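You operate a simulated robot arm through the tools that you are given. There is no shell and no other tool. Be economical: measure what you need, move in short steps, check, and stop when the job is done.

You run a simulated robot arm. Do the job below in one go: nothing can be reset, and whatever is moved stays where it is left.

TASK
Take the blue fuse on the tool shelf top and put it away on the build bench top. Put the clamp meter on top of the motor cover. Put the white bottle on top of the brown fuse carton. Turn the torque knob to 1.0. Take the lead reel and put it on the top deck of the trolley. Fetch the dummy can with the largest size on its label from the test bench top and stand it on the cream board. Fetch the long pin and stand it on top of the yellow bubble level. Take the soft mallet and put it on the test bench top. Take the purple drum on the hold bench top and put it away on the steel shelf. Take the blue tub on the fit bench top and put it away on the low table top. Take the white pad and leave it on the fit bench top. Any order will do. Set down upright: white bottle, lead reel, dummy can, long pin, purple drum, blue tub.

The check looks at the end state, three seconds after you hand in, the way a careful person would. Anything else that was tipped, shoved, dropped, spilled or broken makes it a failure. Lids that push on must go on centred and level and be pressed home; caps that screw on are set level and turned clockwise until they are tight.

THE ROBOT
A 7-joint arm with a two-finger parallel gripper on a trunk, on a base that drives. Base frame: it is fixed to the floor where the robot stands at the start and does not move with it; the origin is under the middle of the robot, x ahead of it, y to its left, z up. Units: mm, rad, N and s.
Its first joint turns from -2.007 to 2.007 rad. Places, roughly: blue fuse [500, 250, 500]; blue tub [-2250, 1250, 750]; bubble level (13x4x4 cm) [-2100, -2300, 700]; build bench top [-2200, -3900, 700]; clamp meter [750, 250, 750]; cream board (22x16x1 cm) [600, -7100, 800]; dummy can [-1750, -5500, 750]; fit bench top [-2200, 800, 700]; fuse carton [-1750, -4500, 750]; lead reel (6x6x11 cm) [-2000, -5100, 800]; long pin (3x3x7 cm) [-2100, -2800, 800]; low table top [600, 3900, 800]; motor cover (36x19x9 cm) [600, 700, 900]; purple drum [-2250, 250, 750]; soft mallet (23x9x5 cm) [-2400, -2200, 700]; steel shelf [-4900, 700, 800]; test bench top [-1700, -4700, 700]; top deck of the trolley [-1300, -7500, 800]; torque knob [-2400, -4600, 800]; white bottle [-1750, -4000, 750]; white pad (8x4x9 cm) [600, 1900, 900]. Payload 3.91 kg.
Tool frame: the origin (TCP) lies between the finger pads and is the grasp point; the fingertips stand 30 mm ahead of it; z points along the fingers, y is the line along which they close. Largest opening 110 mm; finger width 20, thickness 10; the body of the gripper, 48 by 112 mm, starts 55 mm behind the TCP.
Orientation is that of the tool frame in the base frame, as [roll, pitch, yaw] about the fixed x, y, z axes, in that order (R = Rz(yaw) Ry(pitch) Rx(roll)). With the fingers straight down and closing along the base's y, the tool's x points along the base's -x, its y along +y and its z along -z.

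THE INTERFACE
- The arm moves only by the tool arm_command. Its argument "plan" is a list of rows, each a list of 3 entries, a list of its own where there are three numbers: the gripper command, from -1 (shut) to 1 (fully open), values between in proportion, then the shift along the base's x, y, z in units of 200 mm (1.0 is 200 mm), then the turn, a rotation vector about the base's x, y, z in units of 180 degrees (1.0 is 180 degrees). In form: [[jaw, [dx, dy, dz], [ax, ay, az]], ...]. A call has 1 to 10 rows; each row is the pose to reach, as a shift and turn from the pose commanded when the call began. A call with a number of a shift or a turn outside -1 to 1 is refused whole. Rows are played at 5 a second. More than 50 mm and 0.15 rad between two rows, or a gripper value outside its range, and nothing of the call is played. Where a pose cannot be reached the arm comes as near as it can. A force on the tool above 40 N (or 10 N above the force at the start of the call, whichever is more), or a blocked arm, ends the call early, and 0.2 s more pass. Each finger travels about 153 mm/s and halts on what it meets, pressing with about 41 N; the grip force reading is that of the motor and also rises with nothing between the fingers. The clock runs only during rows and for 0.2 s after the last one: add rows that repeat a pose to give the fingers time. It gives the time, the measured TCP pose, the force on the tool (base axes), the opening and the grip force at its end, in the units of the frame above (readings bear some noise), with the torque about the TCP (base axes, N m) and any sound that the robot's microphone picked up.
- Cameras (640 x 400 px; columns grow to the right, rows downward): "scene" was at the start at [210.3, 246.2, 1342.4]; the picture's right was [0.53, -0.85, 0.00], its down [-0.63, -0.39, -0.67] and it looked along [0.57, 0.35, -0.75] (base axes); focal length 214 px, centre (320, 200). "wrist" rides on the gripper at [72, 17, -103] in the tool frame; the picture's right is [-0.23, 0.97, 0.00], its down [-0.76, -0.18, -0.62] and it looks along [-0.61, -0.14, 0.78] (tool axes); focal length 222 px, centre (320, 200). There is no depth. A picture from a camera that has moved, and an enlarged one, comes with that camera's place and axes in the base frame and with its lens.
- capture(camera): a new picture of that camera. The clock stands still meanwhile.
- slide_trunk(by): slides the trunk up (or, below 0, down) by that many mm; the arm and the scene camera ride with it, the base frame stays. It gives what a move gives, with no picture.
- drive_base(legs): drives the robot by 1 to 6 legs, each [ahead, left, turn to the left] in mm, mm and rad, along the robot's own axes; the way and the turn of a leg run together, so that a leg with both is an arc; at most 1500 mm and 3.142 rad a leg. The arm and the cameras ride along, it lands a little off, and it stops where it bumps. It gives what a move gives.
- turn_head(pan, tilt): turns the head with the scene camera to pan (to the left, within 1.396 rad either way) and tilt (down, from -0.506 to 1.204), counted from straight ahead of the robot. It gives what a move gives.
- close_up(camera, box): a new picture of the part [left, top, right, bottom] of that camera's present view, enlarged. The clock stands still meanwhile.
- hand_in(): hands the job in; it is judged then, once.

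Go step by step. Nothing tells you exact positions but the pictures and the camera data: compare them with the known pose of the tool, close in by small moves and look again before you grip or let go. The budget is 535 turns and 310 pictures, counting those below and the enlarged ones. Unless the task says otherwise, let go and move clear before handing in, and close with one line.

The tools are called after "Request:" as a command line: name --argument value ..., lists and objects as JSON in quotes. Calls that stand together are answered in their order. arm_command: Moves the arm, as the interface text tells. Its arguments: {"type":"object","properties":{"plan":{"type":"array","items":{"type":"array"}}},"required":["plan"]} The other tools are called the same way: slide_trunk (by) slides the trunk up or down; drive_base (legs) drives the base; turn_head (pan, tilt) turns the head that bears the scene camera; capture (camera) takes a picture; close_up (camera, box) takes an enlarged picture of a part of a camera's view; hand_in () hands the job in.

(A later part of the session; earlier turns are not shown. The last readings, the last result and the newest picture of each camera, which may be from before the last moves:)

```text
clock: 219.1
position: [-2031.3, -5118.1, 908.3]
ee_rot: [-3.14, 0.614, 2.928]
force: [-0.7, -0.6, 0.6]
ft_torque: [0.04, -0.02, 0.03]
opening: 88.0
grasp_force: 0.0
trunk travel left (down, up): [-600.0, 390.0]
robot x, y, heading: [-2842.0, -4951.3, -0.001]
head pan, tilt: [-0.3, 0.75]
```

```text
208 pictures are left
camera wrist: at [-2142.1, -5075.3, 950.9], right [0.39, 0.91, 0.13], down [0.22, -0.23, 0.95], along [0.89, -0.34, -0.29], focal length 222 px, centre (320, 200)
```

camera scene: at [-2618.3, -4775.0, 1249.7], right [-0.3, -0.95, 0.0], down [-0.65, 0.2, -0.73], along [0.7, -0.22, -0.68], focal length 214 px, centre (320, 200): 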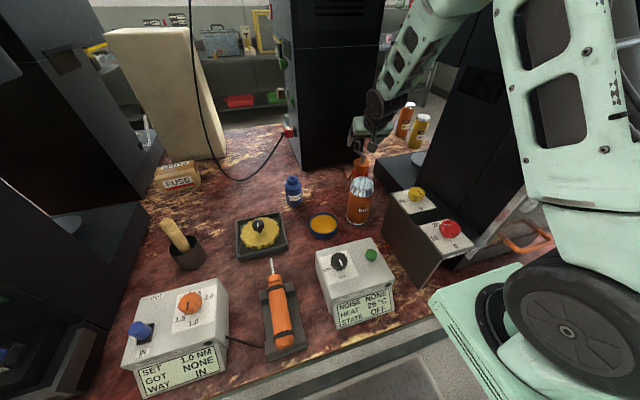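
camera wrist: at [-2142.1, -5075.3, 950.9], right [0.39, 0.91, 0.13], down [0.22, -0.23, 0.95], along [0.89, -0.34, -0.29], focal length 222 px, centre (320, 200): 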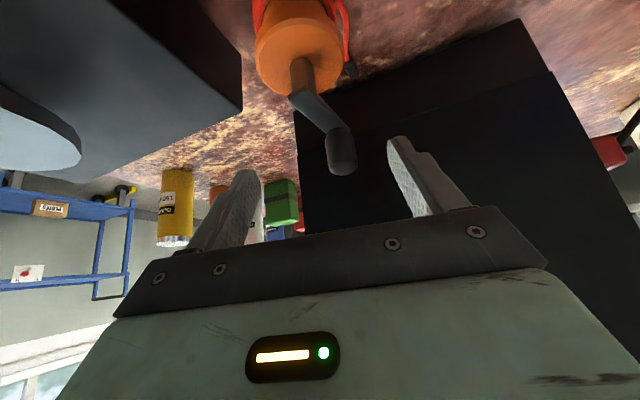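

Request:
arm_command --plan '[[0.6, [-0.045, 0.01, -0.2], [0, 0, 0]], [0.6, [-0.045, 0.015, -0.4], [0, 0, 0]], [0.6, [-0.045, 0.015, -0.6], [0, 0, 0]], [0.6, [-0.045, 0.015, -0.66], [0, 0, 0]], [0.6, [-0.045, 0.015, -0.66], [0, 0, 0]]]'

Request:
capture --camera "wrist"

Request:
close_up --camera "scene" --box '[300, 80, 460, 260]'

```text
clock: 220.2
position: [-2033.6, -5113.1, 785.2]
ee_rot: [3.138, 0.636, 2.926]
force: [-6.1, 1.6, 25.2]
ft_torque: [0.0, -0.22, 0.03]
opening: 88.4
grasp_force: 0.1
trunk travel left (down, up): [-600.0, 390.0]
robot x, y, heading: [-2840.4, -4955.7, -0.001]
head pan, tilt: [-0.3, 0.75]
stopped in row 5: the force on the tool passed its limit (the readings are from after the stop); the commanded pose is now the measured one
```

```text
207 pictures are left
camera wrist: at [-2146.2, -5071.7, 826.6], right [0.38, 0.91, 0.14], down [0.2, -0.23, 0.95], along [0.9, -0.34, -0.27], focal length 222 px, centre (320, 200)
```

wrist: 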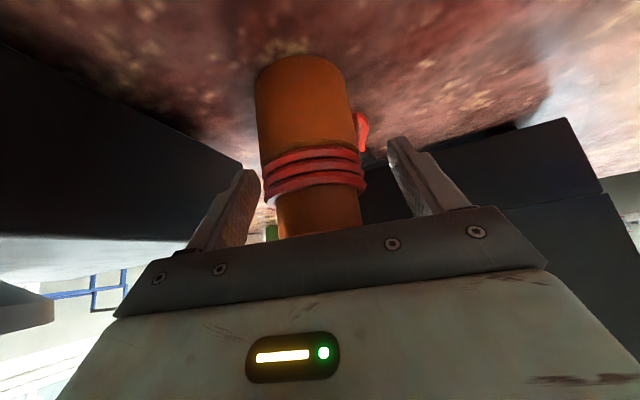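

```text
2.22 times, centred on (380, 170) of scene
camera zoom: at [-2619.6, -4774.7, 1250.3], right [-0.3, -0.95, 0.0], down [-0.65, 0.2, -0.73], along [0.7, -0.22, -0.68], focal length 477 px, centre (187, 267)
```

zoom: 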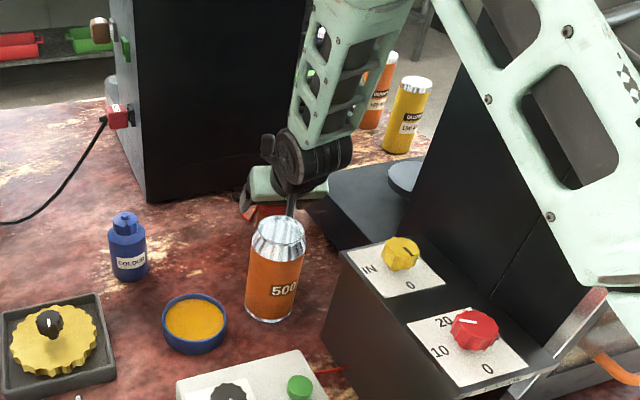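

Request:
arm_command --plan '[[0.6, [-0.04, 0, 0.05], [0, 0, 0]], [0.6, [-0.07, 0, 0.08], [0, 0, 0]], [0.6, [-0.07, 0, 0.08], [0, 0, 0]]]'

Request:
capture --camera "wrist"

```text
clock: 221.0
position: [-2049.1, -5112.9, 798.2]
ee_rot: [3.141, 0.625, 2.928]
force: [0.2, 0.2, -0.3]
ft_torque: [0.02, 0.02, -0.01]
opening: 88.0
grasp_force: 0.1
trunk travel left (down, up): [-600.0, 390.0]
robot x, y, heading: [-2843.9, -4957.3, -0.001]
head pan, tilt: [-0.3, 0.75]
```

```text
205 pictures are left
camera wrist: at [-2161.1, -5072.1, 839.5], right [0.39, 0.91, 0.13], down [0.21, -0.23, 0.95], along [0.9, -0.34, -0.28], focal length 222 px, centre (320, 200)
```

wrist: 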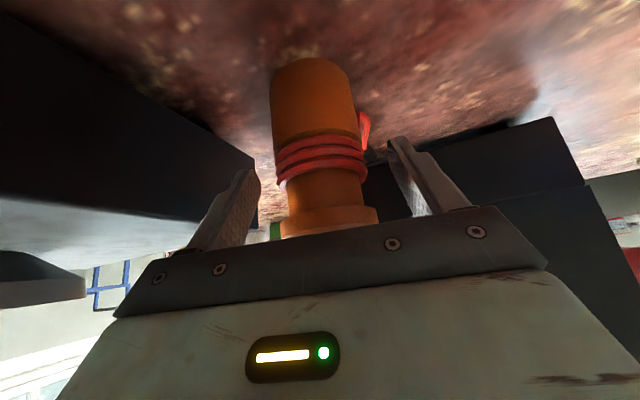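

Request:
arm_command --plan '[[0.6, [-0.02, 0, 0.02], [-0.008, -0.036, 0]], [0.6, [-0.02, 0, 0.02], [-0.015, -0.073, 0]], [0.6, [0, 0, 0], [-0.023, -0.109, 0]], [0.6, [0.02, 0, -0.05], [-0.023, -0.109, 0]], [0.6, [0.03, 0, -0.1], [-0.023, -0.109, 0]], [0.6, [0.03, 0, -0.1], [-0.023, -0.109, 0]]]'

Request:
capture --camera "wrist"

```text
clock: 222.4
position: [-2042.0, -5113.4, 778.5]
ee_rot: [3.139, 0.978, 2.925]
force: [-0.6, -0.7, 0.2]
ft_torque: [0.01, -0.02, -0.02]
opening: 88.0
grasp_force: 0.0
trunk travel left (down, up): [-600.0, 390.0]
robot x, y, heading: [-2842.0, -4952.2, -0.002]
head pan, tilt: [-0.3, 0.75]
```

```text
204 pictures are left
camera wrist: at [-2161.4, -5070.6, 776.0], right [0.33, 0.92, 0.19], down [-0.13, -0.16, 0.98], along [0.94, -0.35, 0.07], focal length 222 px, centre (320, 200)
```

wrist: 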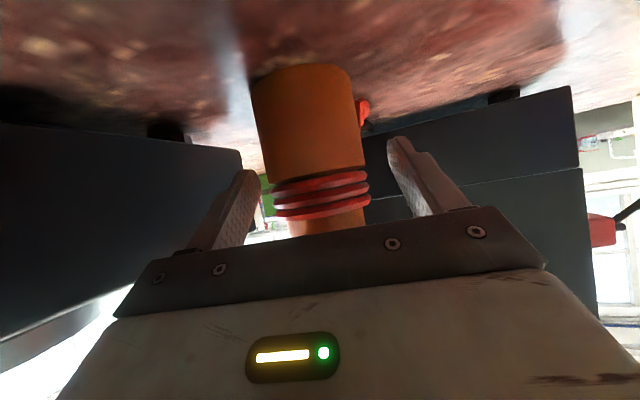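

Request:
arm_command --plan '[[0.6, [0, 0, -0.06], [0, 0, 0]], [0.3, [0, 0, -0.06], [0, 0, 0]], [0, [0, 0, -0.06], [0, 0, 0]], [-0.3, [0, 0, -0.06], [0, 0, 0]], [-0.5, [0, 0, -0.06], [0, 0, 0]], [-0.5, [0, 0, -0.06], [0, 0, 0]]]'

Request:
capture --camera "wrist"

```text
clock: 223.8
position: [-2042.2, -5113.0, 765.9]
ee_rot: [3.136, 0.978, 2.924]
force: [0.3, -2.0, 2.0]
ft_torque: [-0.11, 0.03, 0.01]
opening: 57.2
grasp_force: 40.9
trunk travel left (down, up): [-600.0, 390.0]
robot x, y, heading: [-2839.6, -4953.6, -0.002]
head pan, tilt: [-0.3, 0.75]
```

```text
203 pictures are left
camera wrist: at [-2161.7, -5070.4, 764.4], right [0.33, 0.92, 0.19], down [-0.13, -0.16, 0.98], along [0.94, -0.35, 0.07], focal length 222 px, centre (320, 200)
```

wrist: 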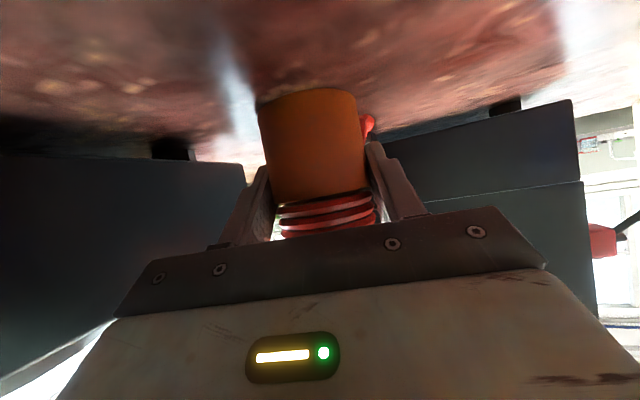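

Request:
arm_command --plan '[[-0.6, [0, 0, 0.2], [0, 0, 0]], [-0.6, [0, 0, 0.4], [0, 0, 0]], [-0.6, [0, 0, 0.6], [0, 0, 0]], [-0.6, [0, 0, 0.8], [0, 0, 0]], [-0.6, [0, 0, 1], [0, 0, 0]]]'

Request:
capture --camera "scene"

Request:
capture --camera "wrist"

```text
clock: 225.0
position: [-2040.9, -5113.1, 965.4]
ee_rot: [3.137, 0.975, 2.923]
force: [0.0, -1.2, -2.0]
ft_torque: [0.02, 0.02, 0.01]
opening: 57.2
grasp_force: 41.2
trunk travel left (down, up): [-600.0, 390.0]
robot x, y, heading: [-2839.1, -4958.5, -0.004]
head pan, tilt: [-0.3, 0.75]
```

```text
202 pictures are left
camera scene: at [-2617.8, -4775.0, 1249.6], right [-0.3, -0.95, 0.0], down [-0.65, 0.2, -0.73], along [0.7, -0.22, -0.68], focal length 214 px, centre (320, 200)
```

scene: 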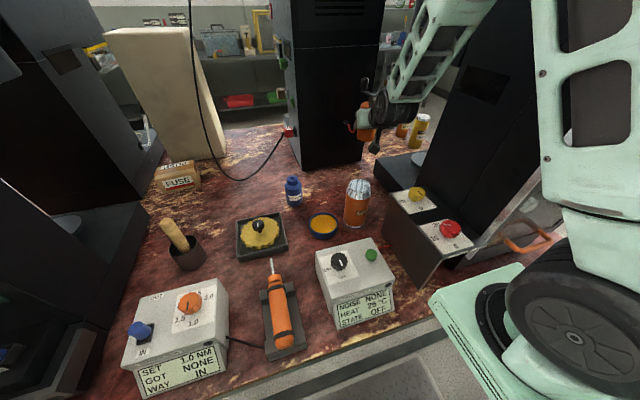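

```text
201 pictures are left
camera wrist: at [-2161.5, -5070.0, 964.0], right [0.33, 0.92, 0.19], down [-0.13, -0.16, 0.98], along [0.94, -0.35, 0.06], focal length 222 px, centre (320, 200)
```

wrist: 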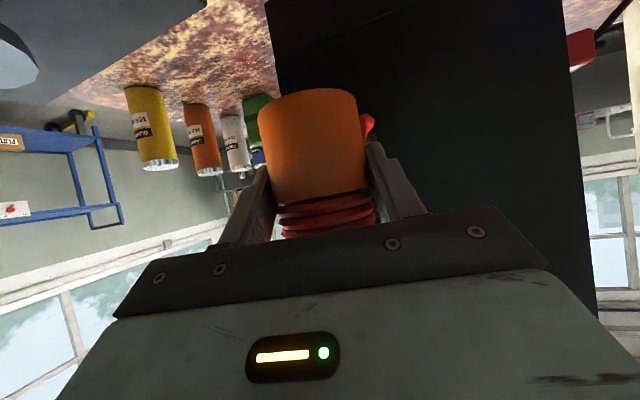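

Request:
arm_command --plan '[[-0.6, [-0.15, 0.03, 0.15], [0, 0, 0]], [-0.6, [-0.35, 0.06, 0.2], [0, 0, 0]], [-0.6, [-0.55, 0.1, 0.25], [0, 0, 0]], [-0.6, [-0.75, 0.15, 0.25], [0, 0, 0]], [-0.6, [-0.95, 0.2, 0.25], [0, 0, 0]]]'

Request:
drive_base --legs '[[-400, 0, 0], [0, 0, -1.571]]'

Request:
turn_head --pan 0.2 --tilt 0.4

Request:
capture --camera "scene"

```text
clock: 226.2
position: [-2205.0, -5066.9, 1030.2]
ee_rot: [3.138, 0.975, 2.926]
force: [0.0, 0.0, -0.4]
ft_torque: [0.0, 0.04, 0.01]
opening: 57.0
grasp_force: 41.0
out of reach, approached as far as the arm can: row 5
trunk travel left (down, up): [-600.0, 390.0]
robot x, y, heading: [-2845.1, -4954.9, -0.002]
head pan, tilt: [-0.3, 0.75]
```

```text
clock: 232.5
position: [-3349.6, -5592.7, 1028.7]
ee_rot: [3.138, 0.977, 1.359]
force: [-0.7, -0.6, -1.6]
ft_torque: [0.01, 0.05, 0.0]
opening: 56.9
grasp_force: 40.8
trunk travel left (down, up): [-600.0, 390.0]
robot x, y, heading: [-3237.9, -4953.7, -1.566]
head pan, tilt: [-0.3, 0.75]
```

```text
clock: 233.4
position: [-3349.9, -5593.5, 1030.3]
ee_rot: [3.138, 0.977, 1.36]
force: [0.1, 0.0, -1.4]
ft_torque: [0.01, 0.01, -0.01]
opening: 57.1
grasp_force: 40.9
trunk travel left (down, up): [-600.0, 390.0]
robot x, y, heading: [-3243.1, -4957.4, -1.569]
head pan, tilt: [0.201, 0.4]
```

```text
200 pictures are left
camera scene: at [-3015.5, -5186.0, 1280.8], right [-0.98, -0.2, 0.0], down [-0.08, 0.38, -0.92], along [0.19, -0.9, -0.39], focal length 214 px, centre (320, 200)
```

scene: 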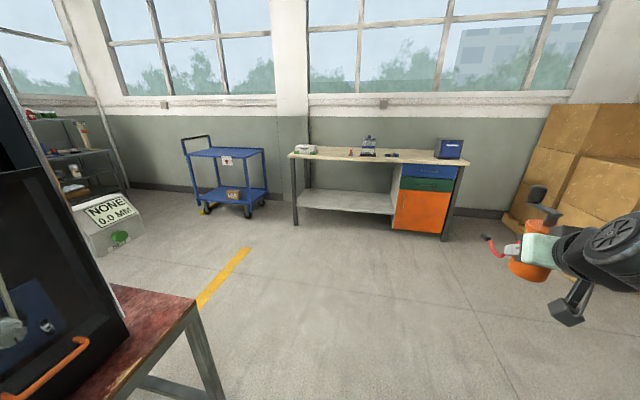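

Request:
drive_base --legs '[[1400, 0, 0], [0, 1400, 0], [0, 600, 0]]'

Request:
turn_head --pan 0.0 --tilt 0.7

Request:
capture --camera "scene"

```text
clock: 249.9
position: [-1364.1, -6993.9, 1028.7]
ee_rot: [3.137, 0.976, 1.363]
force: [0.1, 0.6, -2.1]
ft_torque: [0.0, 0.05, -0.01]
opening: 56.8
grasp_force: 41.5
trunk travel left (down, up): [-600.0, 390.0]
robot x, y, heading: [-1254.6, -6353.6, -1.565]
head pan, tilt: [0.201, 0.4]
```

```text
clock: 250.7
position: [-1363.4, -6993.4, 1028.8]
ee_rot: [3.138, 0.978, 1.363]
force: [-0.6, 0.7, -2.1]
ft_torque: [0.01, 0.03, 0.02]
opening: 56.9
grasp_force: 41.1
trunk travel left (down, up): [-600.0, 390.0]
robot x, y, heading: [-1254.0, -6353.6, -1.565]
head pan, tilt: [0.0, 0.7]
```

```text
199 pictures are left
camera scene: at [-1048.9, -6580.6, 1254.0], right [-1.0, -0.01, 0.0], down [0.0, 0.64, -0.77], along [0.01, -0.77, -0.64], focal length 214 px, centre (320, 200)
```

scene: 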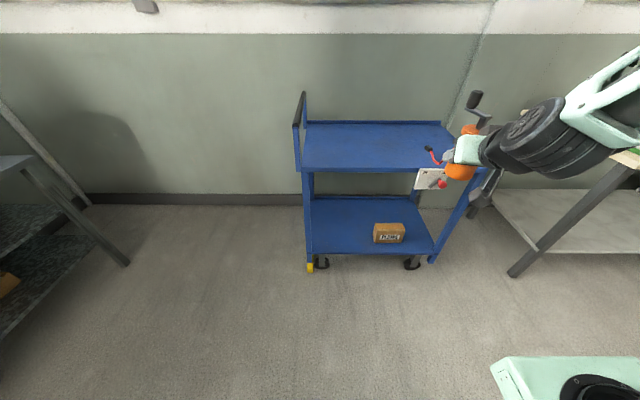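

Request:
drive_base --legs '[[0, 84, 0], [440, 0, 0]]'

Request:
slide_trunk --by -130

Request:
turn_head --pan -0.3 --tilt 0.8

Request:
capture --camera "scene"

Request:
capture --camera "wrist"

```text
clock: 254.1
position: [-1273.4, -7437.7, 1029.3]
ee_rot: [3.138, 0.977, 1.366]
force: [0.9, -0.2, -1.7]
ft_torque: [0.01, 0.0, -0.01]
opening: 56.7
grasp_force: 40.8
trunk travel left (down, up): [-600.0, 390.0]
robot x, y, heading: [-1169.4, -6800.6, -1.563]
head pan, tilt: [0.0, 0.7]
```

```text
clock: 255.6
position: [-1275.2, -7436.2, 900.2]
ee_rot: [3.139, 0.978, 1.366]
force: [-0.8, -0.3, -2.0]
ft_torque: [0.03, -0.01, 0.0]
opening: 57.2
grasp_force: 40.9
trunk travel left (down, up): [-470.0, 520.0]
robot x, y, heading: [-1170.8, -6799.1, -1.56]
head pan, tilt: [0.0, 0.7]
```

```text
clock: 256.4
position: [-1274.2, -7437.0, 899.5]
ee_rot: [3.138, 0.977, 1.366]
force: [-0.3, -0.1, -2.5]
ft_torque: [0.01, 0.0, 0.0]
opening: 57.4
grasp_force: 41.2
trunk travel left (down, up): [-470.0, 520.0]
robot x, y, heading: [-1169.9, -6797.8, -1.561]
head pan, tilt: [-0.3, 0.799]
```

```text
198 pictures are left
camera scene: at [-983.9, -7015.2, 1115.8], right [-0.96, 0.29, 0.0], down [0.2, 0.69, -0.7], along [-0.2, -0.67, -0.72], focal length 214 px, centre (320, 200)
```

scene: 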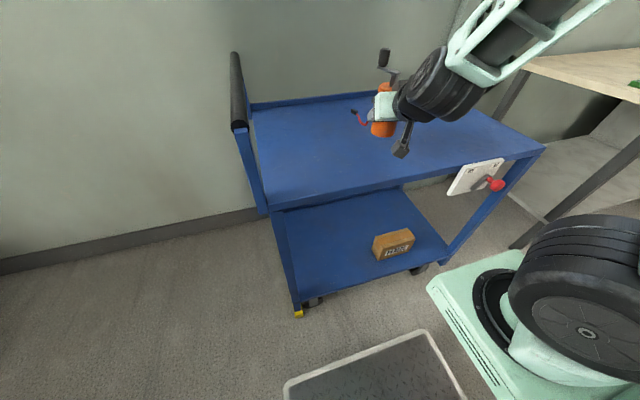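

```text
197 pictures are left
camera wrist: at [-1231.1, -7316.9, 897.7], right [0.93, -0.32, 0.19], down [-0.16, 0.12, 0.98], along [-0.34, -0.94, 0.06], focal length 222 px, centre (320, 200)
```

wrist: 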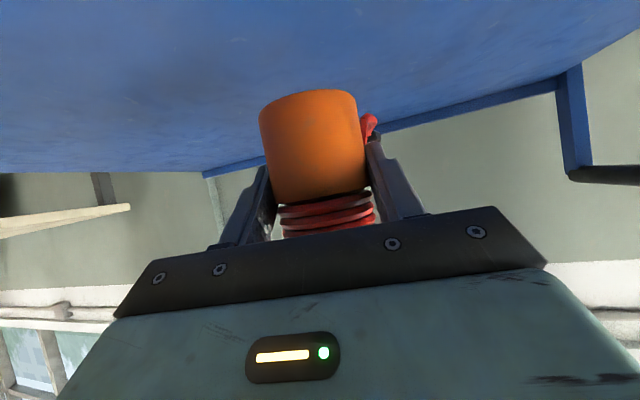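

Request:
arm_command --plan '[[-0.6, [0, 0, -0.08], [0, 0, 0]], [-0.6, [0, 0, -0.15], [0, 0, 0]], [-0.6, [0, 0, -0.15], [0, 0, 0]]]'

Request:
close_up --camera "wrist" --box '[220, 60, 420, 200]'

```text
clock: 257.2
position: [-1272.5, -7447.2, 875.6]
ee_rot: [3.139, 0.976, 1.367]
force: [-0.2, 0.2, -1.3]
ft_torque: [0.02, 0.02, -0.01]
opening: 57.0
grasp_force: 41.3
out of reach, approached as far as the arm can: row 1, 2, 3
trunk travel left (down, up): [-470.0, 520.0]
robot x, y, heading: [-1167.5, -6799.6, -1.561]
head pan, tilt: [-0.3, 0.799]
```

```text
2.86 times, centred on (320, 130) of wrist
camera zoom: at [-1229.5, -7327.5, 871.5], right [0.93, -0.32, 0.19], down [-0.16, 0.12, 0.98], along [-0.34, -0.94, 0.06], focal length 635 px, centre (320, 400)
```

zoom: 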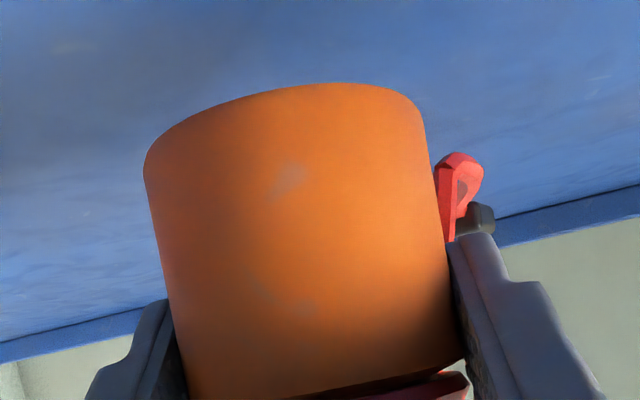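

Request:
slide_trunk --by -20

Request:
close_up --camera "scene" --box '[320, 40, 480, 180]'

```text
clock: 257.9
position: [-1273.2, -7447.1, 853.9]
ee_rot: [3.138, 0.975, 1.367]
force: [0.1, 0.1, -1.9]
ft_torque: [0.01, 0.0, -0.01]
opening: 57.2
grasp_force: 41.0
trunk travel left (down, up): [-450.0, 540.0]
robot x, y, heading: [-1169.8, -6800.9, -1.567]
head pan, tilt: [-0.3, 0.799]
```

```text
2.86 times, centred on (400, 110) of scene
camera zoom: at [-984.0, -7015.2, 1095.7], right [-0.96, 0.29, 0.0], down [0.21, 0.69, -0.7], along [-0.2, -0.67, -0.72], focal length 613 px, centre (91, 457)
```

zoom: 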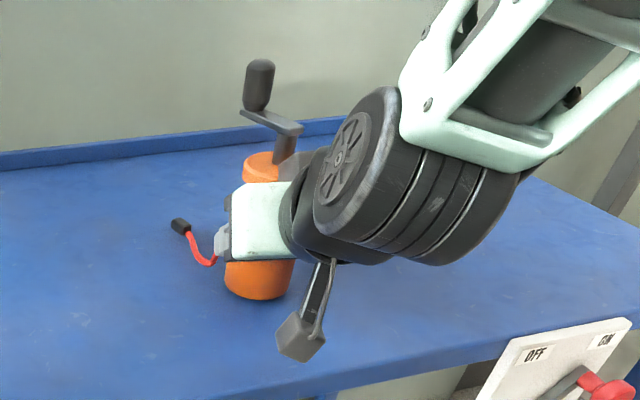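

Request:
slide_trunk --by -10

Request:
slide_trunk --by -8

Request:
close_up --camera "scene" --box '[340, 90, 440, 170]'

```text
clock: 258.5
position: [-1271.3, -7448.3, 846.0]
ee_rot: [3.136, 0.983, 1.362]
force: [0.4, 1.8, 21.0]
ft_torque: [0.28, 0.1, -0.01]
opening: 56.9
grasp_force: 40.6
trunk travel left (down, up): [-440.0, 550.0]
robot x, y, heading: [-1170.6, -6797.8, -1.561]
head pan, tilt: [-0.3, 0.799]
```

```text
clock: 259.1
position: [-1271.5, -7447.6, 838.8]
ee_rot: [3.136, 0.982, 1.365]
force: [0.7, -5.4, 29.1]
ft_torque: [-0.56, 0.17, -0.15]
opening: 57.1
grasp_force: 40.8
trunk travel left (down, up): [-432.0, 558.0]
robot x, y, heading: [-1167.2, -6794.8, -1.562]
head pan, tilt: [-0.3, 0.799]
```

```text
5.00 times, centred on (390, 130) of scene
camera zoom: at [-983.8, -7014.5, 1078.0], right [-0.96, 0.29, 0.0], down [0.21, 0.69, -0.7], along [-0.2, -0.67, -0.72], focal length 1072 px, centre (-30, 550)
```

zoom: 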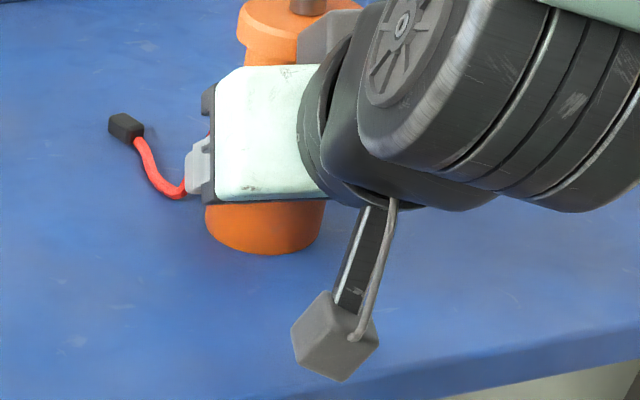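

Request:
arm_command --plan '[[0.2, [0, 0, 0], [0, 0, 0]], [0.5, [0, 0, 0], [0, 0, 0]], [0.7, [0, 0, 0], [0, 0, 0]], [0.7, [0, 0, 0], [0, 0, 0]]]'

Request:
drive_base --legs '[[-150, 0, 0]]'

Request:
capture --camera "scene"

```text
clock: 260.1
position: [-1271.5, -7447.9, 835.7]
ee_rot: [3.138, 0.975, 1.367]
force: [0.1, 0.4, 0.3]
ft_torque: [-0.03, 0.0, -0.02]
opening: 93.3
grasp_force: 0.1
trunk travel left (down, up): [-432.0, 558.0]
robot x, y, heading: [-1168.6, -6798.6, -1.564]
head pan, tilt: [-0.3, 0.799]
```

```text
clock: 261.4
position: [-1274.0, -7298.3, 837.1]
ee_rot: [3.138, 0.976, 1.366]
force: [-0.2, -0.3, 0.7]
ft_torque: [-0.02, -0.02, -0.02]
opening: 93.5
grasp_force: 0.0
trunk travel left (down, up): [-432.0, 558.0]
robot x, y, heading: [-1171.8, -6648.5, -1.561]
head pan, tilt: [-0.3, 0.799]
```

```text
193 pictures are left
camera scene: at [-985.3, -6866.0, 1077.7], right [-0.96, 0.29, 0.0], down [0.21, 0.69, -0.7], along [-0.2, -0.67, -0.72], focal length 214 px, centre (320, 200)
```

scene: 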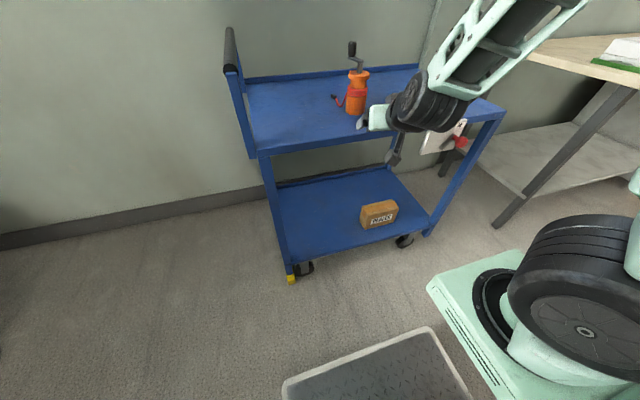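

Reel stands on the trolley. Now the dummy cans at the end of the bench.

Request:
slide_trunk --by 250

Request:
drive_base --legs '[[-200, -400, 0], [0, 0, 1.571], [0, 0, 1.571]]'

Request:
turn_head --pan 0.0 --tilt 0.55

Request:
capture --camera "scene"

```text
clock: 264.0
position: [-1274.2, -7297.3, 1085.3]
ee_rot: [3.139, 0.976, 1.368]
force: [0.5, -0.5, -0.2]
ft_torque: [0.02, -0.01, -0.02]
opening: 93.4
grasp_force: 0.1
trunk travel left (down, up): [-682.0, 308.0]
robot x, y, heading: [-1169.8, -6640.3, -1.56]
head pan, tilt: [-0.3, 0.799]
```

```text
clock: 274.4
position: [-1468.8, -5804.5, 1085.6]
ee_rot: [3.139, 0.977, -1.775]
force: [0.0, 0.0, -0.1]
ft_torque: [0.05, 0.0, -0.02]
opening: 93.7
grasp_force: 0.0
trunk travel left (down, up): [-682.0, 308.0]
robot x, y, heading: [-1573.1, -6449.0, 1.582]
head pan, tilt: [-0.3, 0.799]
```

```text
clock: 275.2
position: [-1468.2, -5804.4, 1086.1]
ee_rot: [3.137, 0.975, -1.777]
force: [0.5, 0.6, -0.7]
ft_torque: [0.0, -0.01, -0.01]
opening: 93.4
grasp_force: 0.2
trunk travel left (down, up): [-682.0, 308.0]
robot x, y, heading: [-1570.8, -6452.1, 1.578]
head pan, tilt: [0.0, 0.55]
```

```text
192 pictures are left
camera scene: at [-1778.0, -6223.7, 1349.1], right [1.0, 0.01, 0.0], down [0.0, -0.52, -0.85], along [-0.01, 0.85, -0.52], focal length 214 px, centre (320, 200)
```

scene: 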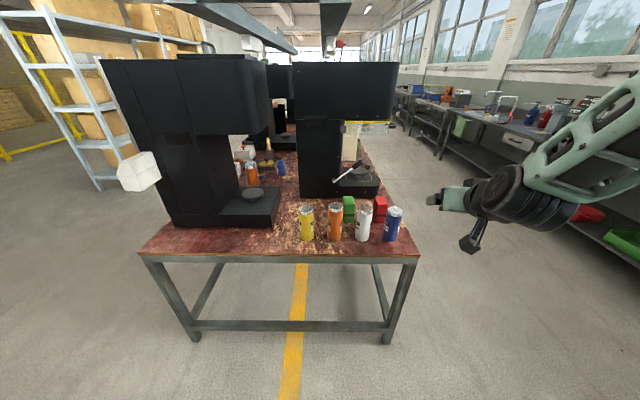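

Request:
close_up --camera "scene" --box '[280, 185, 420, 270]'

```text
4.57 times, centred on (350, 228) of scene
camera zoom: at [-1778.0, -6223.7, 1349.1], right [1.0, 0.01, 0.0], down [0.0, -0.52, -0.85], along [-0.01, 0.85, -0.52], focal length 980 px, centre (183, 74)
```

zoom: 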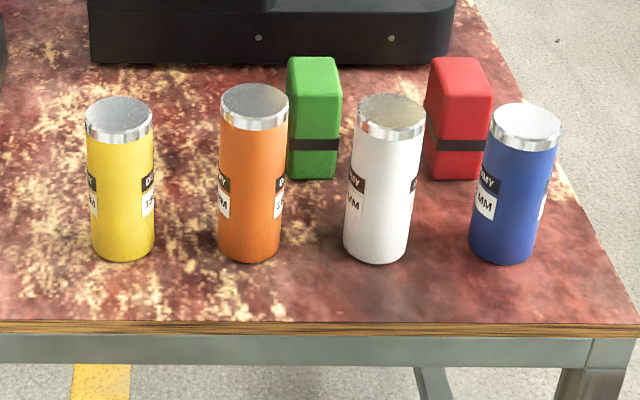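

Request:
drive_base --legs '[[0, -750, 0], [450, 0, 0]]'

Request:
turn_head --pan 1.2 --tilt 0.6

Request:
capture --camera "scene"

```text
clock: 281.6
position: [-717.5, -5345.9, 1086.3]
ee_rot: [3.139, 0.976, -1.782]
force: [-0.5, -1.3, -0.5]
ft_torque: [0.02, -0.01, 0.0]
opening: 93.4
grasp_force: 0.1
trunk travel left (down, up): [-682.0, 308.0]
robot x, y, heading: [-825.9, -6000.1, 1.579]
head pan, tilt: [0.0, 0.55]
```

```text
clock: 282.9
position: [-718.8, -5347.7, 1085.7]
ee_rot: [3.137, 0.977, -1.783]
force: [-0.5, 0.0, -0.2]
ft_torque: [0.02, 0.0, 0.02]
opening: 93.6
grasp_force: 0.1
trunk travel left (down, up): [-682.0, 308.0]
robot x, y, heading: [-827.8, -5997.6, 1.577]
head pan, tilt: [1.201, 0.6]
```

```text
190 pictures are left
camera scene: at [-1112.1, -5822.6, 1344.6], right [0.36, 0.93, 0.0], down [0.53, -0.2, -0.83], along [-0.77, 0.3, -0.56], focal length 214 px, centre (320, 200)
```

scene: 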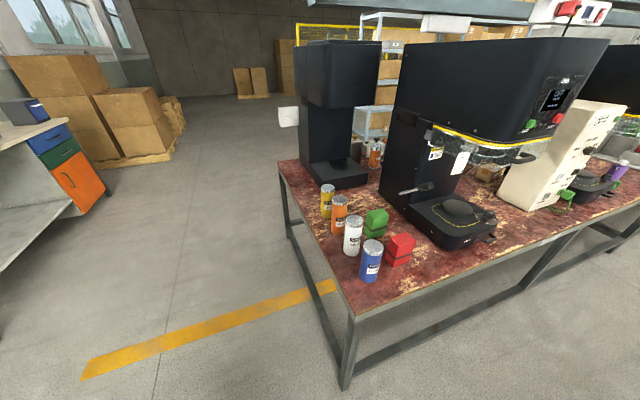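

Request:
close_up --camera "scene" --box '[310, 175, 390, 290]'

Request:
close_up --camera "scene" --box '[315, 180, 355, 240]'

```text
3.48 times, centred on (350, 232) of scene
camera zoom: at [-1112.1, -5822.6, 1344.6], right [0.36, 0.93, 0.0], down [0.53, -0.2, -0.83], along [-0.77, 0.3, -0.56], focal length 746 px, centre (216, 87)
```

zoom: 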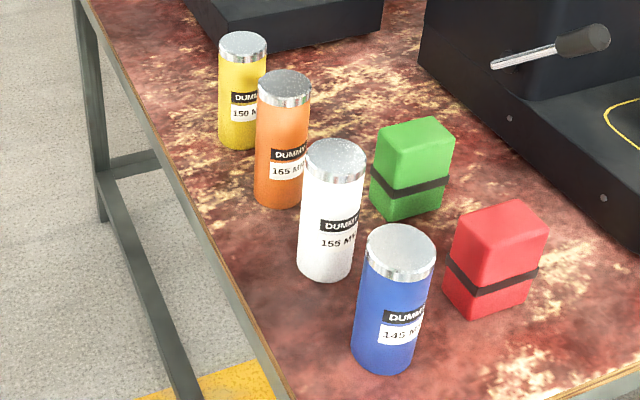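

```text
6.67 times, centred on (335, 210) of scene
camera zoom: at [-1112.1, -5822.6, 1344.6], right [0.36, 0.93, 0.0], down [0.53, -0.2, -0.83], along [-0.77, 0.3, -0.56], focal length 1430 px, centre (220, 133)
```

zoom: 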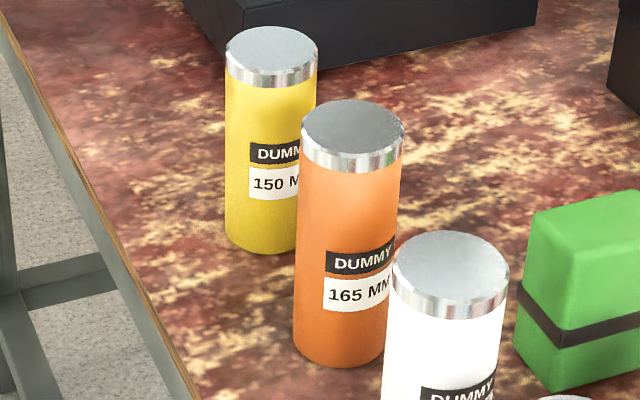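

Orange 165 MM is the largest, at about (−1724, −5502, top 880). I'll set up at the bench end with the tool vertical.

Request:
drive_base --legs '[[-430, 0, 0], [0, 960, 0]]'

Request:
arm_command --plan '[[0.5, [0, -0.05, 0], [-0.043, 0.009, 0]], [0.5, [0, -0.1, 0], [-0.087, 0.019, 0]], [0.5, [0, -0.15, 0], [-0.13, 0.028, 0]], [0.5, [0, -0.2, 0], [-0.174, 0.037, 0]], [0.5, [0, -0.25, 0], [-0.217, 0.046, 0]], [0.5, [0, -0.3, 0], [-0.261, 0.056, 0]], [0.5, [0, -0.35, 0], [-0.304, 0.065, 0]]]'

Request:
arm_command --plan '[[0.5, [-0.2, 0, 0], [0, 0, 0.035]], [0.5, [-0.4, 0, 0], [0, 0, 0.069]]]'

Request:
turn_head --pan 0.0 --tilt 0.7

Request:
capture --camera "scene"

```text
clock: 290.2
position: [-1677.3, -5781.1, 1085.0]
ee_rot: [3.138, 0.976, -1.777]
force: [0.3, -0.2, 0.1]
ft_torque: [0.01, -0.02, 0.02]
opening: 93.4
grasp_force: 0.0
trunk travel left (down, up): [-682.0, 308.0]
robot x, y, heading: [-1782.7, -6429.3, 1.574]
head pan, tilt: [1.201, 0.6]
```

```text
clock: 292.0
position: [-1704.1, -5852.8, 1086.3]
ee_rot: [3.137, -0.002, -1.705]
force: [-0.9, 0.1, 0.6]
ft_torque: [0.06, -0.08, -0.02]
opening: 82.7
grasp_force: 0.0
out of reach, approached as far as the arm can: row 3, 5
trunk travel left (down, up): [-682.0, 308.0]
robot x, y, heading: [-1783.5, -6431.5, 1.576]
head pan, tilt: [1.201, 0.6]
stopped in row 7: the arm was blocked; the commanded pose is now the measured one
```

```text
clock: 292.6
position: [-1781.5, -5855.3, 1084.0]
ee_rot: [3.137, -0.002, -1.49]
force: [-0.4, 0.0, -0.1]
ft_torque: [0.05, 0.01, -0.06]
opening: 82.6
grasp_force: 0.1
trunk travel left (down, up): [-682.0, 308.0]
robot x, y, heading: [-1781.4, -6431.4, 1.576]
head pan, tilt: [1.201, 0.6]
```

```text
clock: 294.0
position: [-1782.0, -5855.8, 1083.6]
ee_rot: [3.136, -0.003, -1.492]
force: [0.4, 0.6, -0.2]
ft_torque: [0.01, 0.01, 0.03]
opening: 82.6
grasp_force: 0.1
trunk travel left (down, up): [-682.0, 308.0]
robot x, y, heading: [-1782.5, -6429.6, 1.578]
head pan, tilt: [0.0, 0.7]
```

```text
187 pictures are left
camera scene: at [-1987.4, -6205.4, 1336.0], right [1.0, 0.01, 0.0], down [0.0, -0.64, -0.76], along [-0.01, 0.76, -0.64], focal length 214 px, centre (320, 200)
```

scene: 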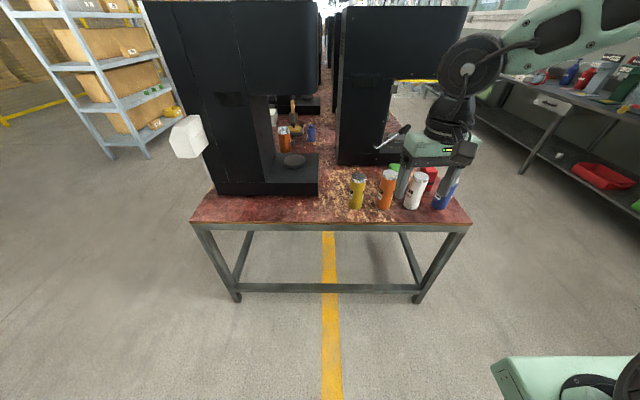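

Request:
drive_base --legs '[[0, -55, 0], [345, 0, 0]]'

Request:
arm_command --plan '[[0.45, [0, 0, -0.2], [0, 0, -0.025]], [0.45, [0, 0, -0.4], [0, 0, -0.025]], [0.45, [0, 0, -0.6], [0, 0, -0.025]]]'

Request:
capture --camera "wrist"

Request:
capture --camera "scene"

```text
clock: 296.8
position: [-1727.0, -5508.1, 1084.1]
ee_rot: [3.136, -0.004, -1.494]
force: [-0.1, 0.4, -0.3]
ft_torque: [0.0, -0.01, -0.01]
opening: 82.7
grasp_force: 0.0
trunk travel left (down, up): [-682.0, 308.0]
robot x, y, heading: [-1730.9, -6084.7, 1.567]
head pan, tilt: [0.0, 0.7]
```

```text
clock: 297.6
position: [-1727.5, -5509.3, 964.1]
ee_rot: [3.138, -0.001, -1.572]
force: [-0.4, 0.2, 0.6]
ft_torque: [0.03, 0.01, 0.0]
opening: 79.8
grasp_force: 0.0
trunk travel left (down, up): [-682.0, 308.0]
robot x, y, heading: [-1730.1, -6084.7, 1.572]
head pan, tilt: [0.0, 0.7]
```

```text
186 pictures are left
camera wrist: at [-1743.5, -5581.8, 1067.7], right [-0.97, 0.23, 0.0], down [0.18, 0.76, 0.62], along [0.14, 0.6, -0.78], focal length 222 px, centre (320, 200)
```

wrist: 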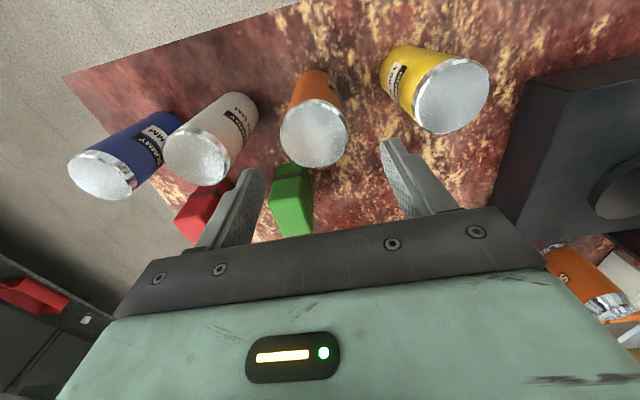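

```text
185 pictures are left
camera scene: at [-1933.5, -5858.2, 1336.1], right [1.0, 0.0, 0.0], down [0.0, -0.64, -0.77], along [0.0, 0.77, -0.64], focal length 214 px, centre (320, 200)
```

scene: 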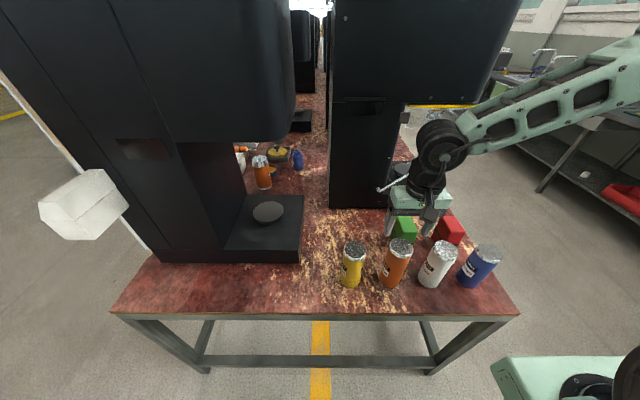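

Request:
arm_command --plan '[[0.45, [0.025, 0, -0.2], [0, 0, 0]], [0.45, [0.025, 0, -0.4], [0, 0, 0]], [0.45, [0.025, 0, -0.4], [0, 0, 0]]]'

Request:
capture --camera "wrist"

Request:
close_up --camera "scene" --box '[320, 170, 500, 310]'

```text
clock: 298.4
position: [-1722.7, -5507.8, 884.2]
ee_rot: [3.137, -0.004, -1.575]
force: [-0.3, -0.1, -0.1]
ft_torque: [0.03, -0.01, -0.02]
opening: 80.0
grasp_force: 0.1
trunk travel left (down, up): [-682.0, 308.0]
robot x, y, heading: [-1728.9, -6084.0, 1.579]
head pan, tilt: [0.0, 0.7]
```

```text
184 pictures are left
camera wrist: at [-1738.6, -5581.1, 987.8], right [-0.97, 0.23, 0.0], down [0.18, 0.76, 0.62], along [0.14, 0.6, -0.78], focal length 222 px, centre (320, 200)
```

wrist: 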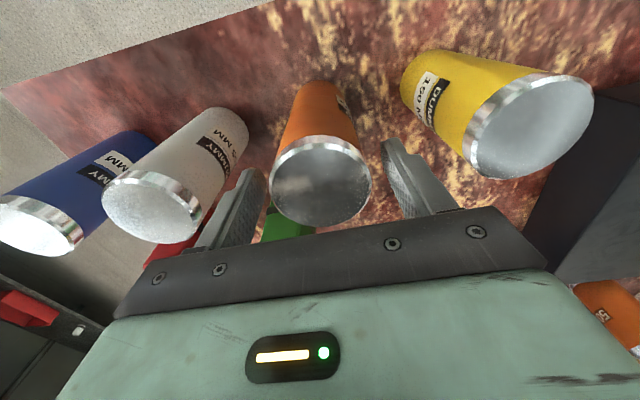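

```text
2.86 times, centred on (410, 240) of scene
camera zoom: at [-1933.5, -5857.9, 1336.0], right [1.0, 0.0, 0.0], down [0.0, -0.64, -0.76], along [0.0, 0.76, -0.64], focal length 613 px, centre (63, 86)
```

zoom: 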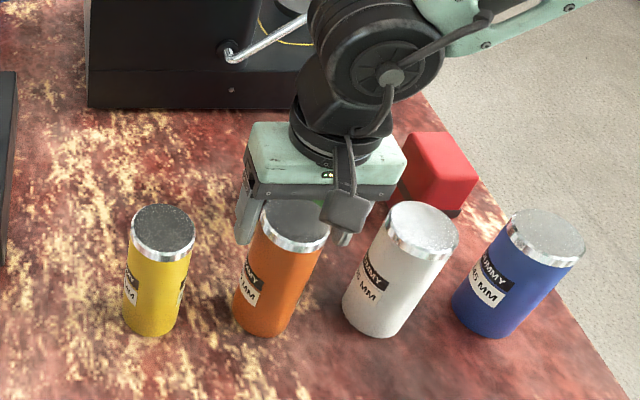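

Request:
arm_command --plan '[[0.45, [-0.003, -0.01, -0.15], [0, 0, 0]], [0.45, [-0.003, -0.01, -0.22], [0, 0, 0]], [0.2, [-0.003, -0.01, -0.22], [0, 0, 0]], [0, [-0.003, -0.01, -0.22], [0, 0, 0]], [-0.3, [-0.003, -0.01, -0.22], [0, 0, 0]], [-0.5, [-0.003, -0.01, -0.22], [0, 0, 0]], [-0.5, [-0.003, -0.01, -0.22], [0, 0, 0]]]'

Request:
arm_command --plan '[[-0.5, [0, 0, 0.2], [0, 0, 0]], [-0.5, [0, 0, 0.4], [0, 0, 0]], [-0.5, [0, 0, 0.6], [0, 0, 0]], [-0.5, [0, 0, 0.8], [0, 0, 0]], [-0.5, [0, 0, 1.0], [0, 0, 0]]]'

Request:
capture --camera "scene"

```text
clock: 300.0
position: [-1723.2, -5510.7, 841.4]
ee_rot: [3.137, -0.003, -1.573]
force: [0.8, -0.1, 0.0]
ft_torque: [0.06, -0.13, 0.01]
opening: 58.2
grasp_force: 41.2
trunk travel left (down, up): [-682.0, 308.0]
robot x, y, heading: [-1727.6, -6082.3, 1.575]
head pan, tilt: [0.0, 0.7]
```

```text
clock: 301.2
position: [-1723.1, -5510.7, 1039.4]
ee_rot: [3.136, -0.003, -1.573]
force: [-0.1, 0.6, -2.9]
ft_torque: [-0.03, 0.0, 0.01]
opening: 58.3
grasp_force: 40.6
trunk travel left (down, up): [-682.0, 308.0]
robot x, y, heading: [-1732.5, -6084.2, 1.575]
head pan, tilt: [0.0, 0.7]
```

```text
182 pictures are left
camera scene: at [-1933.6, -5857.6, 1335.9], right [1.0, 0.0, 0.0], down [0.0, -0.64, -0.76], along [0.0, 0.76, -0.64], focal length 214 px, centre (320, 200)
```

scene: 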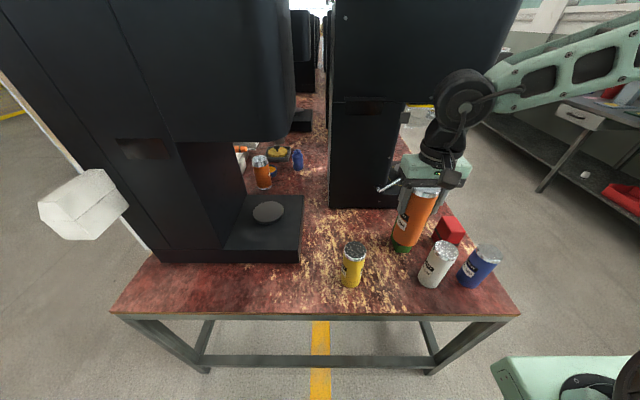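

Request:
slide_trunk --by 80

Request:
drive_base --legs '[[-350, 0, 0], [0, 0, -1.575], [1400, 0, 0], [0, -500, 0]]'

Request:
turn_head --pan -0.2 --tilt 0.6

Request:
capture --camera "scene"

```text
clock: 302.4
position: [-1724.1, -5510.5, 1119.8]
ee_rot: [3.136, -0.004, -1.574]
force: [0.2, 0.0, -1.9]
ft_torque: [0.01, 0.03, 0.02]
opening: 57.9
grasp_force: 40.6
trunk travel left (down, up): [-762.0, 228.0]
robot x, y, heading: [-1729.8, -6083.4, 1.575]
head pan, tilt: [0.0, 0.7]
```

```text
clock: 317.6
position: [237.5, -6956.4, 1119.5]
ee_rot: [3.137, -0.002, 3.127]
force: [0.1, -0.6, -1.5]
ft_torque: [0.02, 0.02, 0.03]
opening: 58.3
grasp_force: 40.7
trunk travel left (down, up): [-762.0, 228.0]
robot x, y, heading: [-335.4, -6945.0, -0.011]
head pan, tilt: [0.0, 0.7]
```

```text
clock: 318.3
position: [236.9, -6955.8, 1119.7]
ee_rot: [3.136, -0.003, 3.125]
force: [0.3, 0.0, -0.9]
ft_torque: [-0.03, 0.03, -0.01]
opening: 58.2
grasp_force: 41.0
trunk travel left (down, up): [-762.0, 228.0]
robot x, y, heading: [-334.3, -6941.4, -0.012]
head pan, tilt: [-0.201, 0.6]
```

```text
181 pictures are left
camera scene: at [-104.3, -6757.3, 1424.6], right [-0.21, -0.98, 0.0], down [-0.55, 0.12, -0.82], along [0.81, -0.17, -0.57], focal length 214 px, centre (320, 200)
```

scene: 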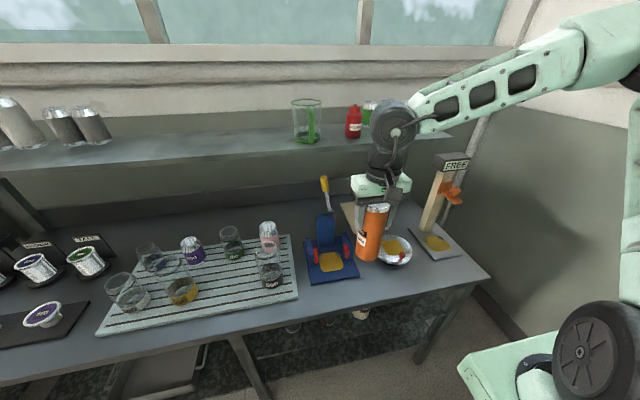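

Request:
drive_base --legs '[[0, 250, 0]]'

Request:
turn_head --pan -0.5 --tilt 0.65

Request:
capture --camera "scene"

Request:
capture --camera "wrist"

```text
clock: 320.1
position: [240.3, -6706.2, 1120.1]
ee_rot: [3.137, -0.003, 3.124]
force: [-0.5, 0.6, -1.7]
ft_torque: [0.01, -0.01, -0.01]
opening: 58.4
grasp_force: 40.7
trunk travel left (down, up): [-762.0, 228.0]
robot x, y, heading: [-330.1, -6692.4, -0.015]
head pan, tilt: [-0.201, 0.6]
```

```text
clock: 320.9
position: [240.2, -6705.5, 1118.2]
ee_rot: [3.138, -0.001, 3.124]
force: [-0.9, 0.6, -1.5]
ft_torque: [-0.01, 0.01, -0.01]
opening: 58.1
grasp_force: 41.0
trunk travel left (down, up): [-762.0, 228.0]
robot x, y, heading: [-333.7, -6689.6, -0.016]
head pan, tilt: [-0.499, 0.649]
```

```text
180 pictures are left
camera scene: at [-111.8, -6530.6, 1420.3], right [-0.49, -0.87, 0.0], down [-0.53, 0.3, -0.8], along [0.69, -0.39, -0.6], focal length 214 px, centre (320, 200)
```

scene: 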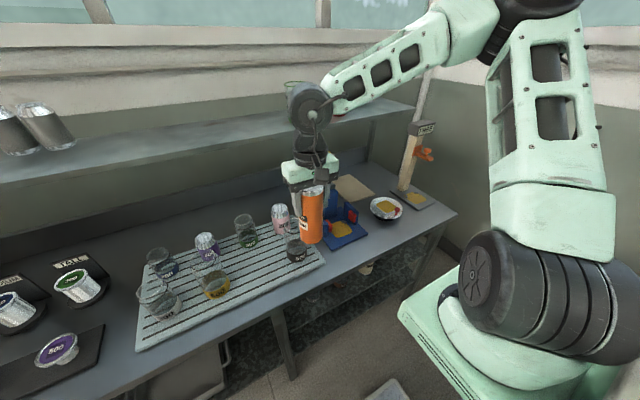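

```text
179 pictures are left
camera wrist: at [169.5, -6688.9, 1222.8], right [0.24, 0.97, 0.0], down [0.76, -0.19, 0.62], along [0.6, -0.15, -0.78], focal length 222 px, centre (320, 200)
```

wrist: 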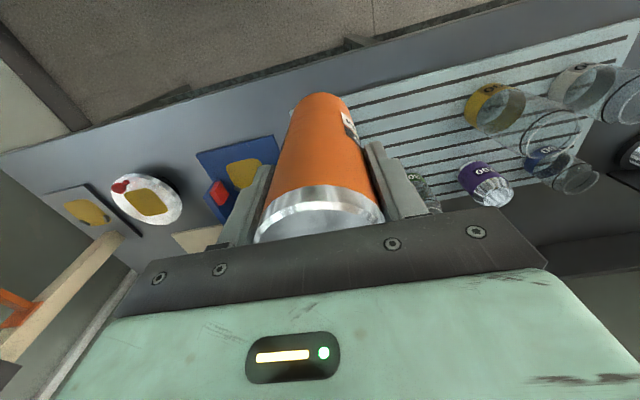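

Request:
drive_base --legs '[[0, -420, 0.016], [240, 0, 0]]'

Request:
turn_head --pan -0.1 --tilt 0.75

Request:
capture --camera "scene"

Request:
capture --camera "wrist"

```text
clock: 324.9
position: [480.0, -7110.4, 1118.7]
ee_rot: [3.137, -0.004, -3.14]
force: [-0.1, 0.5, -2.2]
ft_torque: [-0.01, 0.0, -0.05]
opening: 58.1
grasp_force: 41.4
trunk travel left (down, up): [-762.0, 228.0]
robot x, y, heading: [-97.8, -7107.4, 0.008]
head pan, tilt: [-0.499, 0.649]
```

```text
clock: 325.7
position: [479.0, -7111.8, 1118.8]
ee_rot: [3.136, -0.005, -3.139]
force: [0.2, 0.3, -1.8]
ft_torque: [0.0, 0.01, -0.02]
opening: 58.4
grasp_force: 41.6
trunk travel left (down, up): [-762.0, 228.0]
robot x, y, heading: [-97.3, -7104.6, 0.007]
head pan, tilt: [-0.099, 0.75]
```

```text
178 pictures are left
camera scene: at [129.7, -6910.1, 1411.7], right [-0.09, -1.0, 0.0], down [-0.68, 0.06, -0.73], along [0.73, -0.07, -0.68], focal length 214 px, centre (320, 200)
```

scene: 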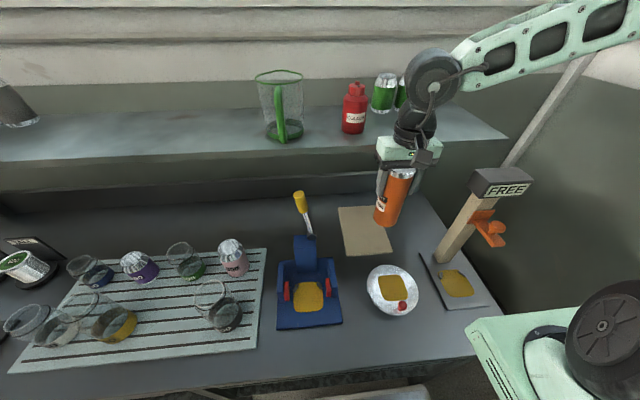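

```text
177 pictures are left
camera wrist: at [408.1, -7096.0, 1222.8], right [0.23, 0.97, 0.0], down [0.76, -0.18, 0.62], along [0.6, -0.14, -0.78], focal length 222 px, centre (320, 200)
```

wrist: 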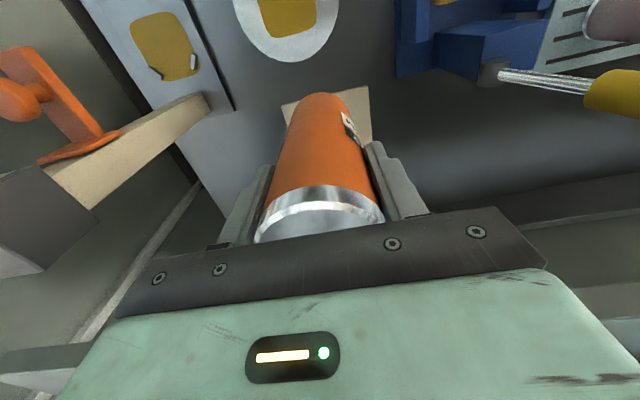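

Request:
arm_command --plan '[[-0.5, [0.2, -0.01, 0], [0, 0, 0]], [-0.5, [0.42, -0.02, 0], [0, 0, 0]], [-0.5, [0.42, -0.02, -0.2], [0, 0, 0]], [-0.5, [0.42, -0.02, -0.4], [0, 0, 0]], [-0.5, [0.42, -0.02, -0.6], [0, 0, 0]], [-0.5, [0.42, -0.02, -0.75], [0, 0, 0]]]'

Request:
capture --camera "scene"

Request:
capture --camera "wrist"

```text
clock: 326.4
position: [552.0, -7113.7, 1115.8]
ee_rot: [3.141, -0.018, -3.139]
force: [-17.0, -1.1, 6.7]
ft_torque: [-0.21, -1.03, -0.82]
opening: 58.1
grasp_force: 41.7
trunk travel left (down, up): [-762.0, 228.0]
robot x, y, heading: [-98.1, -7109.8, 0.003]
head pan, tilt: [-0.099, 0.75]
stopped in row 3: the force on the tool passed its limit (the readings are from after the stop); the commanded pose is now the measured one
```

```text
176 pictures are left
camera scene: at [127.7, -6910.2, 1412.1], right [-0.09, -1.0, 0.0], down [-0.68, 0.06, -0.73], along [0.73, -0.07, -0.68], focal length 214 px, centre (320, 200)
```

scene: 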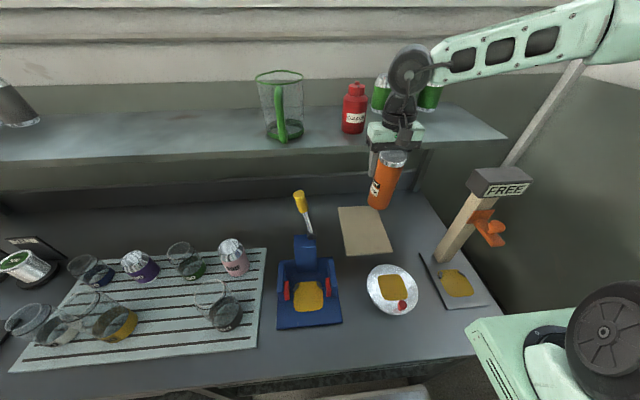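

```text
175 pictures are left
camera wrist: at [482.3, -7097.8, 1220.7], right [0.22, 0.97, 0.0], down [0.77, -0.18, 0.61], along [0.59, -0.14, -0.79], focal length 222 px, centre (320, 200)
```

wrist: 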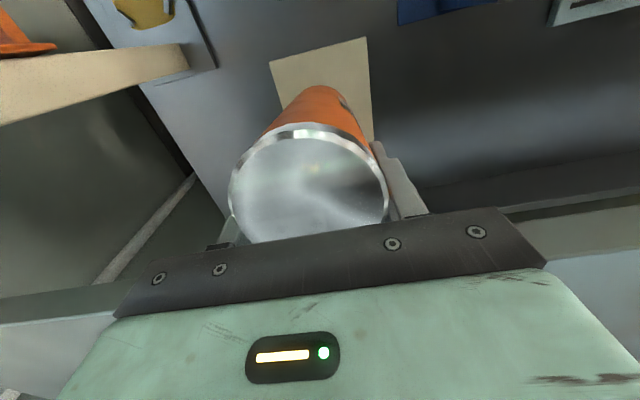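

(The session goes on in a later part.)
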